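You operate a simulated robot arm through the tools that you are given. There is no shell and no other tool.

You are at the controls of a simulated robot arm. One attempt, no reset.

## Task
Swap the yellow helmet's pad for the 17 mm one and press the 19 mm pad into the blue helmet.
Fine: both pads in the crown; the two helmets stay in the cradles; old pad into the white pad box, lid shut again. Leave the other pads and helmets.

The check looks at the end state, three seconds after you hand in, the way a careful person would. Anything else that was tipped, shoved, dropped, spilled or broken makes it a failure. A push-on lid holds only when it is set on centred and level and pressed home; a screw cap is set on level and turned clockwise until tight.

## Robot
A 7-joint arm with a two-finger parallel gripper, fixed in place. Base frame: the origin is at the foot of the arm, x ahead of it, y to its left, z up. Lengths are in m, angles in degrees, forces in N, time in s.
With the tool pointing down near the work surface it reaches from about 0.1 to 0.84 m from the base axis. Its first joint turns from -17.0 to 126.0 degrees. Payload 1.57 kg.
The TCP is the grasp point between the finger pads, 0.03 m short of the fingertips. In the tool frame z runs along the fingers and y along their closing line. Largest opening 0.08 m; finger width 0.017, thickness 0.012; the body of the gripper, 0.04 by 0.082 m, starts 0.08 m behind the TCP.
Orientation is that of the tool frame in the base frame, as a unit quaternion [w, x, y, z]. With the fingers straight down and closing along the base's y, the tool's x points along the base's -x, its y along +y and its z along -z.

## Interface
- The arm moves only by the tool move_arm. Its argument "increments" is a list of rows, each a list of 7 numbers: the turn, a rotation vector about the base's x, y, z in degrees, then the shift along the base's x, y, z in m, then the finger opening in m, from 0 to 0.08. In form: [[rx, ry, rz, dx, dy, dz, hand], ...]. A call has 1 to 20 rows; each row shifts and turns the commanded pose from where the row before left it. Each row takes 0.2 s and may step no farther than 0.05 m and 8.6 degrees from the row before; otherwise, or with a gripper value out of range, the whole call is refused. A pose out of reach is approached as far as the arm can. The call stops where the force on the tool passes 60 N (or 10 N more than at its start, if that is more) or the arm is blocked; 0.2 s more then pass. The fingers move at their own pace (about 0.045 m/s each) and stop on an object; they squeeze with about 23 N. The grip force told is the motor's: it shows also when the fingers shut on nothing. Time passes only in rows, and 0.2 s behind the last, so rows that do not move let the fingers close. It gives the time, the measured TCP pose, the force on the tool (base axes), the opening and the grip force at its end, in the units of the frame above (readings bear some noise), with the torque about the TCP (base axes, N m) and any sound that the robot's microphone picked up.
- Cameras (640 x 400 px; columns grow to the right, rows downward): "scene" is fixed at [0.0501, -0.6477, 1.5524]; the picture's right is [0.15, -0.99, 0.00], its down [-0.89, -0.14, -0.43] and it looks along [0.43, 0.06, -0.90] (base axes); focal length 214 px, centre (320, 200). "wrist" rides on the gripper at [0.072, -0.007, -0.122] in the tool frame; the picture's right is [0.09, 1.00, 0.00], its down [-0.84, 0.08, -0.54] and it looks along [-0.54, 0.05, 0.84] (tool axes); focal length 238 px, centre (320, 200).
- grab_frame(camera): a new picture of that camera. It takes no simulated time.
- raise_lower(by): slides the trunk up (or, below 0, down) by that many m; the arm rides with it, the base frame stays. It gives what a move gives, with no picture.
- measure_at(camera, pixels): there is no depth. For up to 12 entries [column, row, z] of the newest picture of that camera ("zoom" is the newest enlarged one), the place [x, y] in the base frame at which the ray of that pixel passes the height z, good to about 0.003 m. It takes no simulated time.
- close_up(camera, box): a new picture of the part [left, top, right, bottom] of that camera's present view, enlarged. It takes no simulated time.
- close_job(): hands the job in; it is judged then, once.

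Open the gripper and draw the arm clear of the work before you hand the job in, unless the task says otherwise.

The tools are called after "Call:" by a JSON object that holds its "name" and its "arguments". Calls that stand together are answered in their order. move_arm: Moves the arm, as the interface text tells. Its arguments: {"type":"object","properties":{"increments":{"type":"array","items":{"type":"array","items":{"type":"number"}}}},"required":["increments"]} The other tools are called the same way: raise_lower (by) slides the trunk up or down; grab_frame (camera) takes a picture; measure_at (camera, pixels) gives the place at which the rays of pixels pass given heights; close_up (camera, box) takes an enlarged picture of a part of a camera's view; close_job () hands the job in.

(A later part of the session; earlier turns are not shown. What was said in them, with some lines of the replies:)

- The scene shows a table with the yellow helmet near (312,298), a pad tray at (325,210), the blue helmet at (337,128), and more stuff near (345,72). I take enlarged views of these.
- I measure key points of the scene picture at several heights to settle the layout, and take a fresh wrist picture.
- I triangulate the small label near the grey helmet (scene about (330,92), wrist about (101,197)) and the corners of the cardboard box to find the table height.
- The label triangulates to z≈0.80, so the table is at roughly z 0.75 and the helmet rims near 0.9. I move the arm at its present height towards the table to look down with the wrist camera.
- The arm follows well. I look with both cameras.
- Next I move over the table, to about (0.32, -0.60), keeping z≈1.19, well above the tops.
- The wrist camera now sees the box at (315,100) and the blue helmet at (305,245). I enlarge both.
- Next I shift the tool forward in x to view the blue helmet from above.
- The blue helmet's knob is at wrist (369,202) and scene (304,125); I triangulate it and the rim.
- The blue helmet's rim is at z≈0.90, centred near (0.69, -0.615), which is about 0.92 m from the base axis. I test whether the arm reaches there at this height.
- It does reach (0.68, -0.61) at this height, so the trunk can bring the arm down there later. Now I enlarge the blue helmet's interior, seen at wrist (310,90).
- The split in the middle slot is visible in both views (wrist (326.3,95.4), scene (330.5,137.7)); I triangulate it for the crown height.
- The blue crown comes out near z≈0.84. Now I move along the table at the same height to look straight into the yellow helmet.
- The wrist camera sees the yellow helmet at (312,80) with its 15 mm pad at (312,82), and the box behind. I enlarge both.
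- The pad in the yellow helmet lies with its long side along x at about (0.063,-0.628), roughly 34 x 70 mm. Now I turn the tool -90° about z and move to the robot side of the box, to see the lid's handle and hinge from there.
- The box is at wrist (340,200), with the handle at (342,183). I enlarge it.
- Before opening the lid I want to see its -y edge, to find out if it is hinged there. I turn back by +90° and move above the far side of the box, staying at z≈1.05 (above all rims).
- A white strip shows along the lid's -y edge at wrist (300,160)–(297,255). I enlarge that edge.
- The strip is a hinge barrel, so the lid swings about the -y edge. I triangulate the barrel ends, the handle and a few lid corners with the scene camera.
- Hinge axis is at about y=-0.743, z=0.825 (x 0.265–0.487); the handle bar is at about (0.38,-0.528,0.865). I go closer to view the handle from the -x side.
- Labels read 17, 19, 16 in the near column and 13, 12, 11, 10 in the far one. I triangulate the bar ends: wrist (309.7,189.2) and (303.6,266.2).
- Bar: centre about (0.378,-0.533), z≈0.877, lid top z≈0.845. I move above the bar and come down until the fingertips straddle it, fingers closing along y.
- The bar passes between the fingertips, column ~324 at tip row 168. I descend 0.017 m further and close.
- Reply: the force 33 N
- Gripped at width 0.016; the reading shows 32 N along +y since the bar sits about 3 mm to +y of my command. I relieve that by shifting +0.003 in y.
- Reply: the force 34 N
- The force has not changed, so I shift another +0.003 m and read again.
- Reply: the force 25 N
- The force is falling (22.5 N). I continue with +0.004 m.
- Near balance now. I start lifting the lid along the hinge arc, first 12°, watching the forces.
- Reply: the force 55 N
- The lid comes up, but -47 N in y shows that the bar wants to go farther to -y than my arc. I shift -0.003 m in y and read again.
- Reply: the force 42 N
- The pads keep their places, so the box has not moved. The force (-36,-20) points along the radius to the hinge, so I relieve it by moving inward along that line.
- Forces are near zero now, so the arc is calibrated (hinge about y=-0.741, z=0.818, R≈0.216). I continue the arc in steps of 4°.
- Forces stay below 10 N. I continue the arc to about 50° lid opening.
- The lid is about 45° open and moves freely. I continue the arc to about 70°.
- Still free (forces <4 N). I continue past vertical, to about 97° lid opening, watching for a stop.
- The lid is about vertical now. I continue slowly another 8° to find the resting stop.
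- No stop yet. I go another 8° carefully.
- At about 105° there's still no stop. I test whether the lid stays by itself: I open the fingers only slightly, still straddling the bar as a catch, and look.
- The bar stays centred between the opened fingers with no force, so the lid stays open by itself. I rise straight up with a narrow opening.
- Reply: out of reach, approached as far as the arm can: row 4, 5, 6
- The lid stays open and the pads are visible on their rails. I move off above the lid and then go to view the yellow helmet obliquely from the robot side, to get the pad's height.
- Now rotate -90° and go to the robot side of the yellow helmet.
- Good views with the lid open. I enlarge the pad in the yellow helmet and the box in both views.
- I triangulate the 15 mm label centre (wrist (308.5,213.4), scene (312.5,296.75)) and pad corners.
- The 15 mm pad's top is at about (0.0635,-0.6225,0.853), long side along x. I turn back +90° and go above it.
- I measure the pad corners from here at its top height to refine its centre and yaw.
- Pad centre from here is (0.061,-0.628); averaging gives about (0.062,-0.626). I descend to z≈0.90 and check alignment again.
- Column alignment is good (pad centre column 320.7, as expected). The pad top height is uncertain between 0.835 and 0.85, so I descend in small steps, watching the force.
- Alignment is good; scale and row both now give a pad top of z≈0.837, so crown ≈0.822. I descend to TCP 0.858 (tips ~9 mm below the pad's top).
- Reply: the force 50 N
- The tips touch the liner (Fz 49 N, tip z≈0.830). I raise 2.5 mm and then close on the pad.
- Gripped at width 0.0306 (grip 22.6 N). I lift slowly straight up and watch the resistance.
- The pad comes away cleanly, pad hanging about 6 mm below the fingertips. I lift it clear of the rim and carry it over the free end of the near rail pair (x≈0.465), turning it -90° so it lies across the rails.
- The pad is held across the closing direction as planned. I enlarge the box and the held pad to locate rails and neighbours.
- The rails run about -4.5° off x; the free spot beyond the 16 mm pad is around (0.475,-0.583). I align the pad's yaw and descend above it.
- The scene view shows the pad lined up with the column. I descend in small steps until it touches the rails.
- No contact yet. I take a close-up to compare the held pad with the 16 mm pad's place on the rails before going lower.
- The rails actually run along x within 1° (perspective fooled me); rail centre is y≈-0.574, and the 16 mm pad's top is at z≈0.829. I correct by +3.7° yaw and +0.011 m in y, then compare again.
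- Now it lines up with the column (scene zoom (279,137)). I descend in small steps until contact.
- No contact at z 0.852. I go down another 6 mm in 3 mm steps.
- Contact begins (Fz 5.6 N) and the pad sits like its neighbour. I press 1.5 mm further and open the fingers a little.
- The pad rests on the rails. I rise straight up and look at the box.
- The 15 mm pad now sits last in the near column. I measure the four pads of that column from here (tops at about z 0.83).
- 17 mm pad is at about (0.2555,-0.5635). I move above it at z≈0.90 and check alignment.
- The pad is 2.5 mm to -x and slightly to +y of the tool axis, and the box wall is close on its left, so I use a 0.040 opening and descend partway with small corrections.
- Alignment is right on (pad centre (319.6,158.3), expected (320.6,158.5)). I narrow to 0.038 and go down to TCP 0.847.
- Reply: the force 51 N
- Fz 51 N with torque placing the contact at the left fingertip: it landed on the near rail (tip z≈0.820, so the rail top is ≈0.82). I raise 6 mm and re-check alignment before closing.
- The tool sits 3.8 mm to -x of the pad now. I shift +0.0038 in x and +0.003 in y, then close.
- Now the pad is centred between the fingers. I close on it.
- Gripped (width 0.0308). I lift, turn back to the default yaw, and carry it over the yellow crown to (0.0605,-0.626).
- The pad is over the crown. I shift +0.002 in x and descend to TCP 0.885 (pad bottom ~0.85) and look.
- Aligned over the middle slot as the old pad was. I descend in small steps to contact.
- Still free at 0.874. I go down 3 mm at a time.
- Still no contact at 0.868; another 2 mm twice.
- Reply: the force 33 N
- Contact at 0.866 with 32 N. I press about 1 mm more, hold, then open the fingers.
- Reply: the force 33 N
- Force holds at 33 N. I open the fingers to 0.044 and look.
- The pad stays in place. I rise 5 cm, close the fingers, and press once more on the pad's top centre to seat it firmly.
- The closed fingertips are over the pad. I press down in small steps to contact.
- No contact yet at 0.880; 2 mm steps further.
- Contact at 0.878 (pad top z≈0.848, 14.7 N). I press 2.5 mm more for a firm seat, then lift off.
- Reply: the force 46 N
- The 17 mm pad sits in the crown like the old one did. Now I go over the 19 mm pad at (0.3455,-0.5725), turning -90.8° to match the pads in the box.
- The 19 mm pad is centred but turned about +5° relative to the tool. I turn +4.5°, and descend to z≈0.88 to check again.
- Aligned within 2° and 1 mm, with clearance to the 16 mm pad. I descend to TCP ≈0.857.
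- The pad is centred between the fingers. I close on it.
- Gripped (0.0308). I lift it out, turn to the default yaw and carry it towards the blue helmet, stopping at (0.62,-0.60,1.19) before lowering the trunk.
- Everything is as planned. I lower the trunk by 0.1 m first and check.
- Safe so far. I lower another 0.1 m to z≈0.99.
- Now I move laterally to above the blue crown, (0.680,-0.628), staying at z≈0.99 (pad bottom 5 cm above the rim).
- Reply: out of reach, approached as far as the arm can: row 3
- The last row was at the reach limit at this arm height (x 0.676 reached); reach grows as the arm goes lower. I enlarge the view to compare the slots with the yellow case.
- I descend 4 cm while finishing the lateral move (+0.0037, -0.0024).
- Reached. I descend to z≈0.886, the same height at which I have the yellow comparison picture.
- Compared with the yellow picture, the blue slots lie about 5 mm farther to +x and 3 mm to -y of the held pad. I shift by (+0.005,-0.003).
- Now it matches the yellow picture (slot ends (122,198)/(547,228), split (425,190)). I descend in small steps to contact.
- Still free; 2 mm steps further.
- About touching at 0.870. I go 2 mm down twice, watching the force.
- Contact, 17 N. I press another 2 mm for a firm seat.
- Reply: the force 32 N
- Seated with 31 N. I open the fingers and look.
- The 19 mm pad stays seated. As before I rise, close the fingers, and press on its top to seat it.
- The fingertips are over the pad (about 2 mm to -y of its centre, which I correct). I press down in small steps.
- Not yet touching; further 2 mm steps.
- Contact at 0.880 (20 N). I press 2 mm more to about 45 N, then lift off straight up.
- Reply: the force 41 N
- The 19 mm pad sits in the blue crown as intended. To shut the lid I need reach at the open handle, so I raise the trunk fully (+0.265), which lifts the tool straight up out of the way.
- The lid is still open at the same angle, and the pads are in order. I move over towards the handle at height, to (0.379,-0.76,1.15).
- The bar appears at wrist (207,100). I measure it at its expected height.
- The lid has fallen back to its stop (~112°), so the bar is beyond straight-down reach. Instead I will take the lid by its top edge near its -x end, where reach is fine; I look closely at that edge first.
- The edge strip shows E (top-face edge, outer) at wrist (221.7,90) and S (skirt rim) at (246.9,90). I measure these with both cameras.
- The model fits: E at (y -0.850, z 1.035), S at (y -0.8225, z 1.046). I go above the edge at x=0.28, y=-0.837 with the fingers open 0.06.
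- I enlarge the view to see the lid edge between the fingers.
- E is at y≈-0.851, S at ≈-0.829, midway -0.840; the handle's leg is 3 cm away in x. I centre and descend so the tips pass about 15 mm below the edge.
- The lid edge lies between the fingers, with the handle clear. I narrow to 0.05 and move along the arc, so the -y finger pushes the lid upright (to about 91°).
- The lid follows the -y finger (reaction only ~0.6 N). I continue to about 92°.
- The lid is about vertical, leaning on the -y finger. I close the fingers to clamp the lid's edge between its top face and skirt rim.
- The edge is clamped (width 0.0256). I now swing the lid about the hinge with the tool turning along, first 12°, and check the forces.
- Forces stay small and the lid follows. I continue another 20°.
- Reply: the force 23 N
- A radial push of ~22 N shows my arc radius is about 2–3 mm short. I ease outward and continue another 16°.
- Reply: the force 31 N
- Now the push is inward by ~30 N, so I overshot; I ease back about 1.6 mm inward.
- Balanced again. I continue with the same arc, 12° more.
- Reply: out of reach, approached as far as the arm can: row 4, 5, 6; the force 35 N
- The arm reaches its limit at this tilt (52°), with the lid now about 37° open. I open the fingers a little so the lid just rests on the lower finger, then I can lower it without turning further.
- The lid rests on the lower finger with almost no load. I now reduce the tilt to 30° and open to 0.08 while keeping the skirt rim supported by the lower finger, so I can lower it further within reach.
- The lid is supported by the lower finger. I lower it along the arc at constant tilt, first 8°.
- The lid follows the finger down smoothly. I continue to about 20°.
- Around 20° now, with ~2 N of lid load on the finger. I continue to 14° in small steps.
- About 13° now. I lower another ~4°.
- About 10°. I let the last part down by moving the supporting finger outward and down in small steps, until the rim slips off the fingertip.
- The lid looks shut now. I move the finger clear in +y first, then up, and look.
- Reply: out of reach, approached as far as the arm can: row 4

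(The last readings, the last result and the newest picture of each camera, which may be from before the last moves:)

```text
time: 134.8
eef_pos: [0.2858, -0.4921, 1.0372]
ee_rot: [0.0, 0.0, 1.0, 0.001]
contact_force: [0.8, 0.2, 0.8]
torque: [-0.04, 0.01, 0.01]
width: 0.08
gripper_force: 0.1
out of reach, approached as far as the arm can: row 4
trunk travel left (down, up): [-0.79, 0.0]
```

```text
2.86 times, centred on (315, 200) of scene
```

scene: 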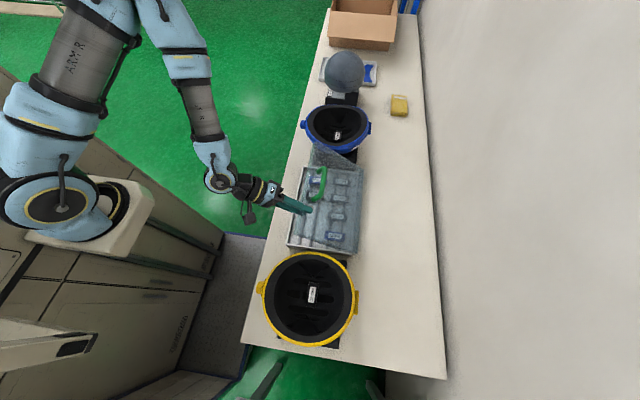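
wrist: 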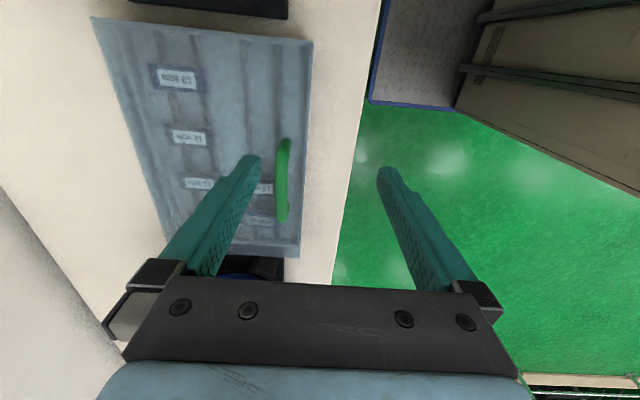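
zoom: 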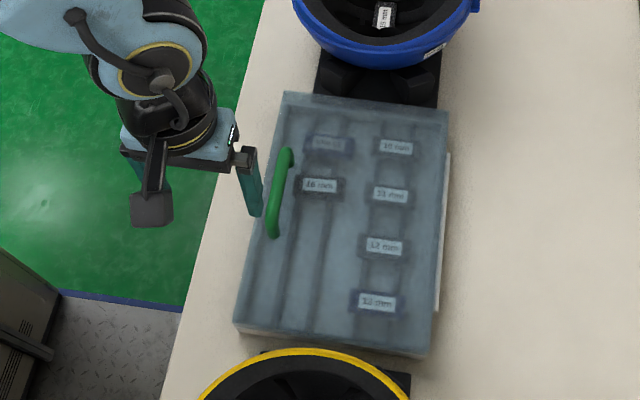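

The lid outline matches the initial closed picture. To be sure it is home, I press lightly on its top near the handle side with closed fingers.

Call:
{"name": "move_arm", "arguments": {"increments": [[0, 0, 0, -0.005, -0.02, -0.02, 0.0], [0, 0, 0, 0, -0.018, -0.03, 0.0], [0, 0, 0, 0, 0, -0.04, 0.0], [0, 0, 0, 0, 0, -0.03, 0.0], [0, 0, 0, 0, 0, -0.02, 0.0], [0, 0, 0, 0, 0, 0, 0.0]]}}

Call:
{"name": "grab_frame", "arguments": {"camera": "wrist"}}

```text
time: 136.2
eef_pos: [0.2807, -0.5308, 0.8957]
ee_rot: [0.0, 0.0, 1.0, 0.0]
contact_force: [-0.3, -1.0, 0.5]
torque: [0.0, 0.0, 0.03]
width: 0.0
gripper_force: 21.4
trunk travel left (down, up): [-0.79, 0.0]
```

```text
taken
```

wrist: 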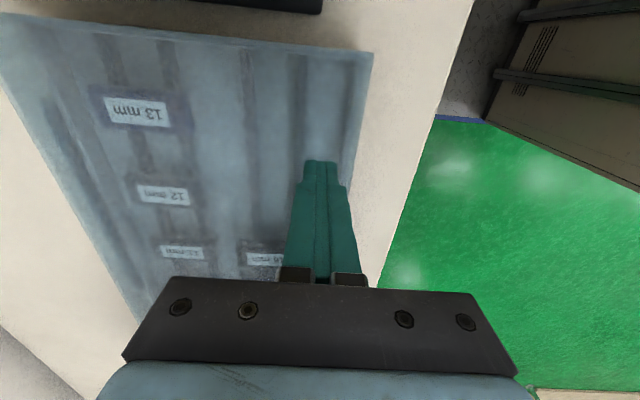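

The fingertips are above the lid at (0.281,-0.531), clear of the handle. I descend in small steps to a light press.

Call:
{"name": "move_arm", "arguments": {"increments": [[0, 0, 0, 0, 0, -0.006, 0.0], [0, 0, 0, 0, 0, -0.006, 0.0], [0, 0, 0, 0, 0, -0.004, 0.0], [0, 0, 0, 0, 0, 0, 0.0]]}}

```text
time: 137.2
eef_pos: [0.282, -0.5319, 0.8834]
ee_rot: [0.0, 0.0, 1.0, -0.002]
contact_force: [-0.9, 3.9, 48.1]
torque: [0.1, 0.07, -0.07]
width: 0.0001
gripper_force: 21.5
trunk travel left (down, up): [-0.79, 0.0]
```

The lid resists rigidly (48 N at tip z≈0.853), so it is home. I lift off and withdraw, then check everything.

Call:
{"name": "move_arm", "arguments": {"increments": [[0, 0, 0, 0, 0, 0.01, 0.0], [0, 0, 0, 0, 0, 0.04, 0.0], [0, 0, 0, 0, 0, 0.05, 0.04], [0, 0, 0, 0, 0, 0.05, 0.06], [0, 0, 0, 0, 0.04, 0.03, 0.06], [0, 0, 0, 0, 0.04, 0.02, 0.06], [0, 0, 0, 0.02, 0.04, 0, 0.06], [0, 0, 0, 0.02, 0.04, 0, 0.06], [0, 0, 0, 0.02, 0.04, 0, 0.06]]}}

Call:
{"name": "grab_frame", "arguments": {"camera": "scene"}}

Call:
{"name": "close_up", "arguments": {"camera": "scene", "box": [270, 155, 390, 255]}}

Call:
{"name": "close_up", "arguments": {"camera": "scene", "box": [240, 240, 400, 360]}}

Call:
{"name": "close_up", "arguments": {"camera": "scene", "box": [290, 0, 430, 170]}}

```text
time: 139.2
eef_pos: [0.3463, -0.3383, 1.0858]
ee_rot: [0.001, 0.001, 1.0, 0.001]
contact_force: [0.1, -0.2, -0.5]
torque: [0.0, 0.02, -0.03]
width: 0.0599
gripper_force: 0.0
out of reach, approached as far as the arm can: row 9
trunk travel left (down, up): [-0.79, 0.0]
```

```text
taken
```

scene: 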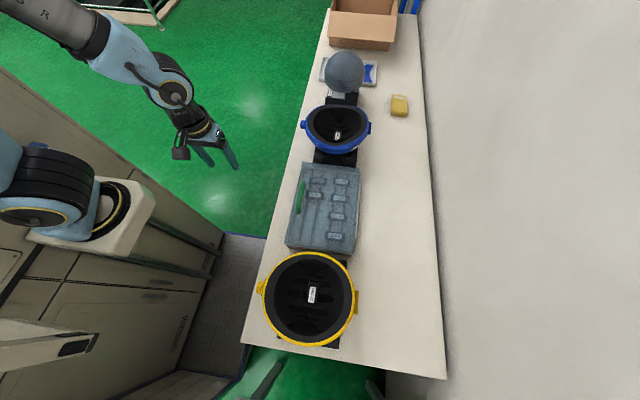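

```text
4.00 times, centred on (330, 205) of scene
```

zoom: 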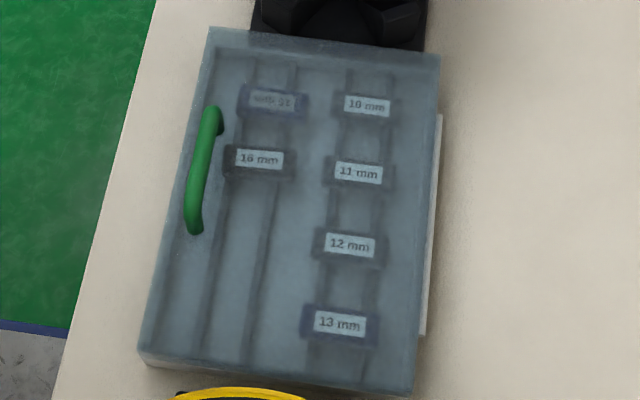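

```text
3.33 times, centred on (320, 300) of scene
```

zoom: 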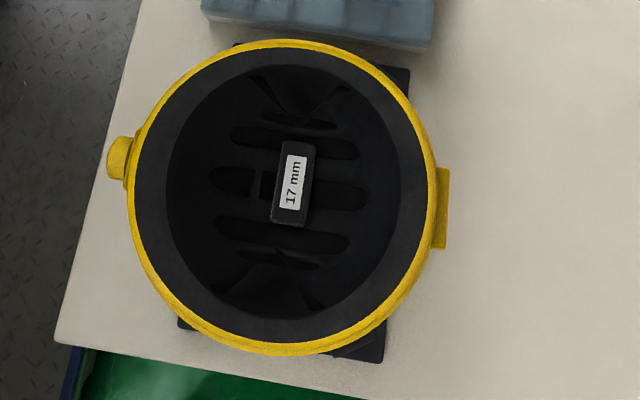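

```text
2.35 times, centred on (360, 85) of scene
```

zoom: 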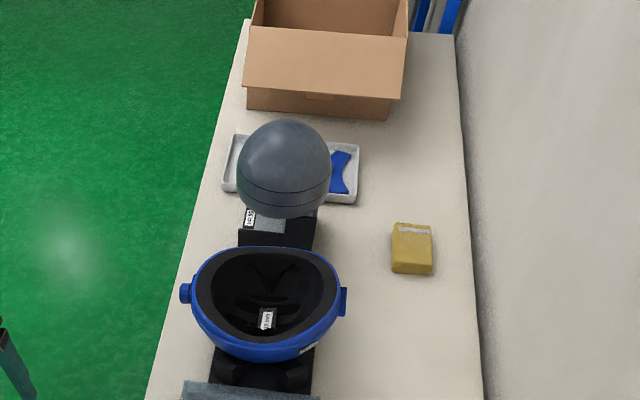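

Both pads sit in their crowns, the 15 mm pad is in the box, and the lid outline matches the start. The other pads and helmets are undisturbed; the yellow helmet is about 5 mm off its starting position but still in its cradle. The gripper is open and clear of the table, so I hand in.

Call:
{"name": "close_job", "arguments": {}}

```text
The job is handed in.
```

I finished the swap and handed the job in; no verdict has come back yet.

- **Yellow helmet:** I took the old 15 mm pad out and set the 17 mm pad in the crown, pressed down with about 45 N. The helmet has shifted roughly 5 mm towards the robot from where it started, but it is still in its cradle.
- **Blue helmet:** I set the 19 mm pad in the crown and pressed it down with about 40 N. The helmet did not visibly move.
- **Pad box:** The old 15 mm pad lies on the near rails beyond the 16 mm pad, with its label upside down compared with the others. The other pads are where they were.
- **Lid:** It is shut, and its outline matches the first picture. It didn't give when I pressed on it with 48 N. I lowered it on the fingers until nearly closed, and it dropped the last couple of centimetres.

The gripper is open and the arm is clear of the table.
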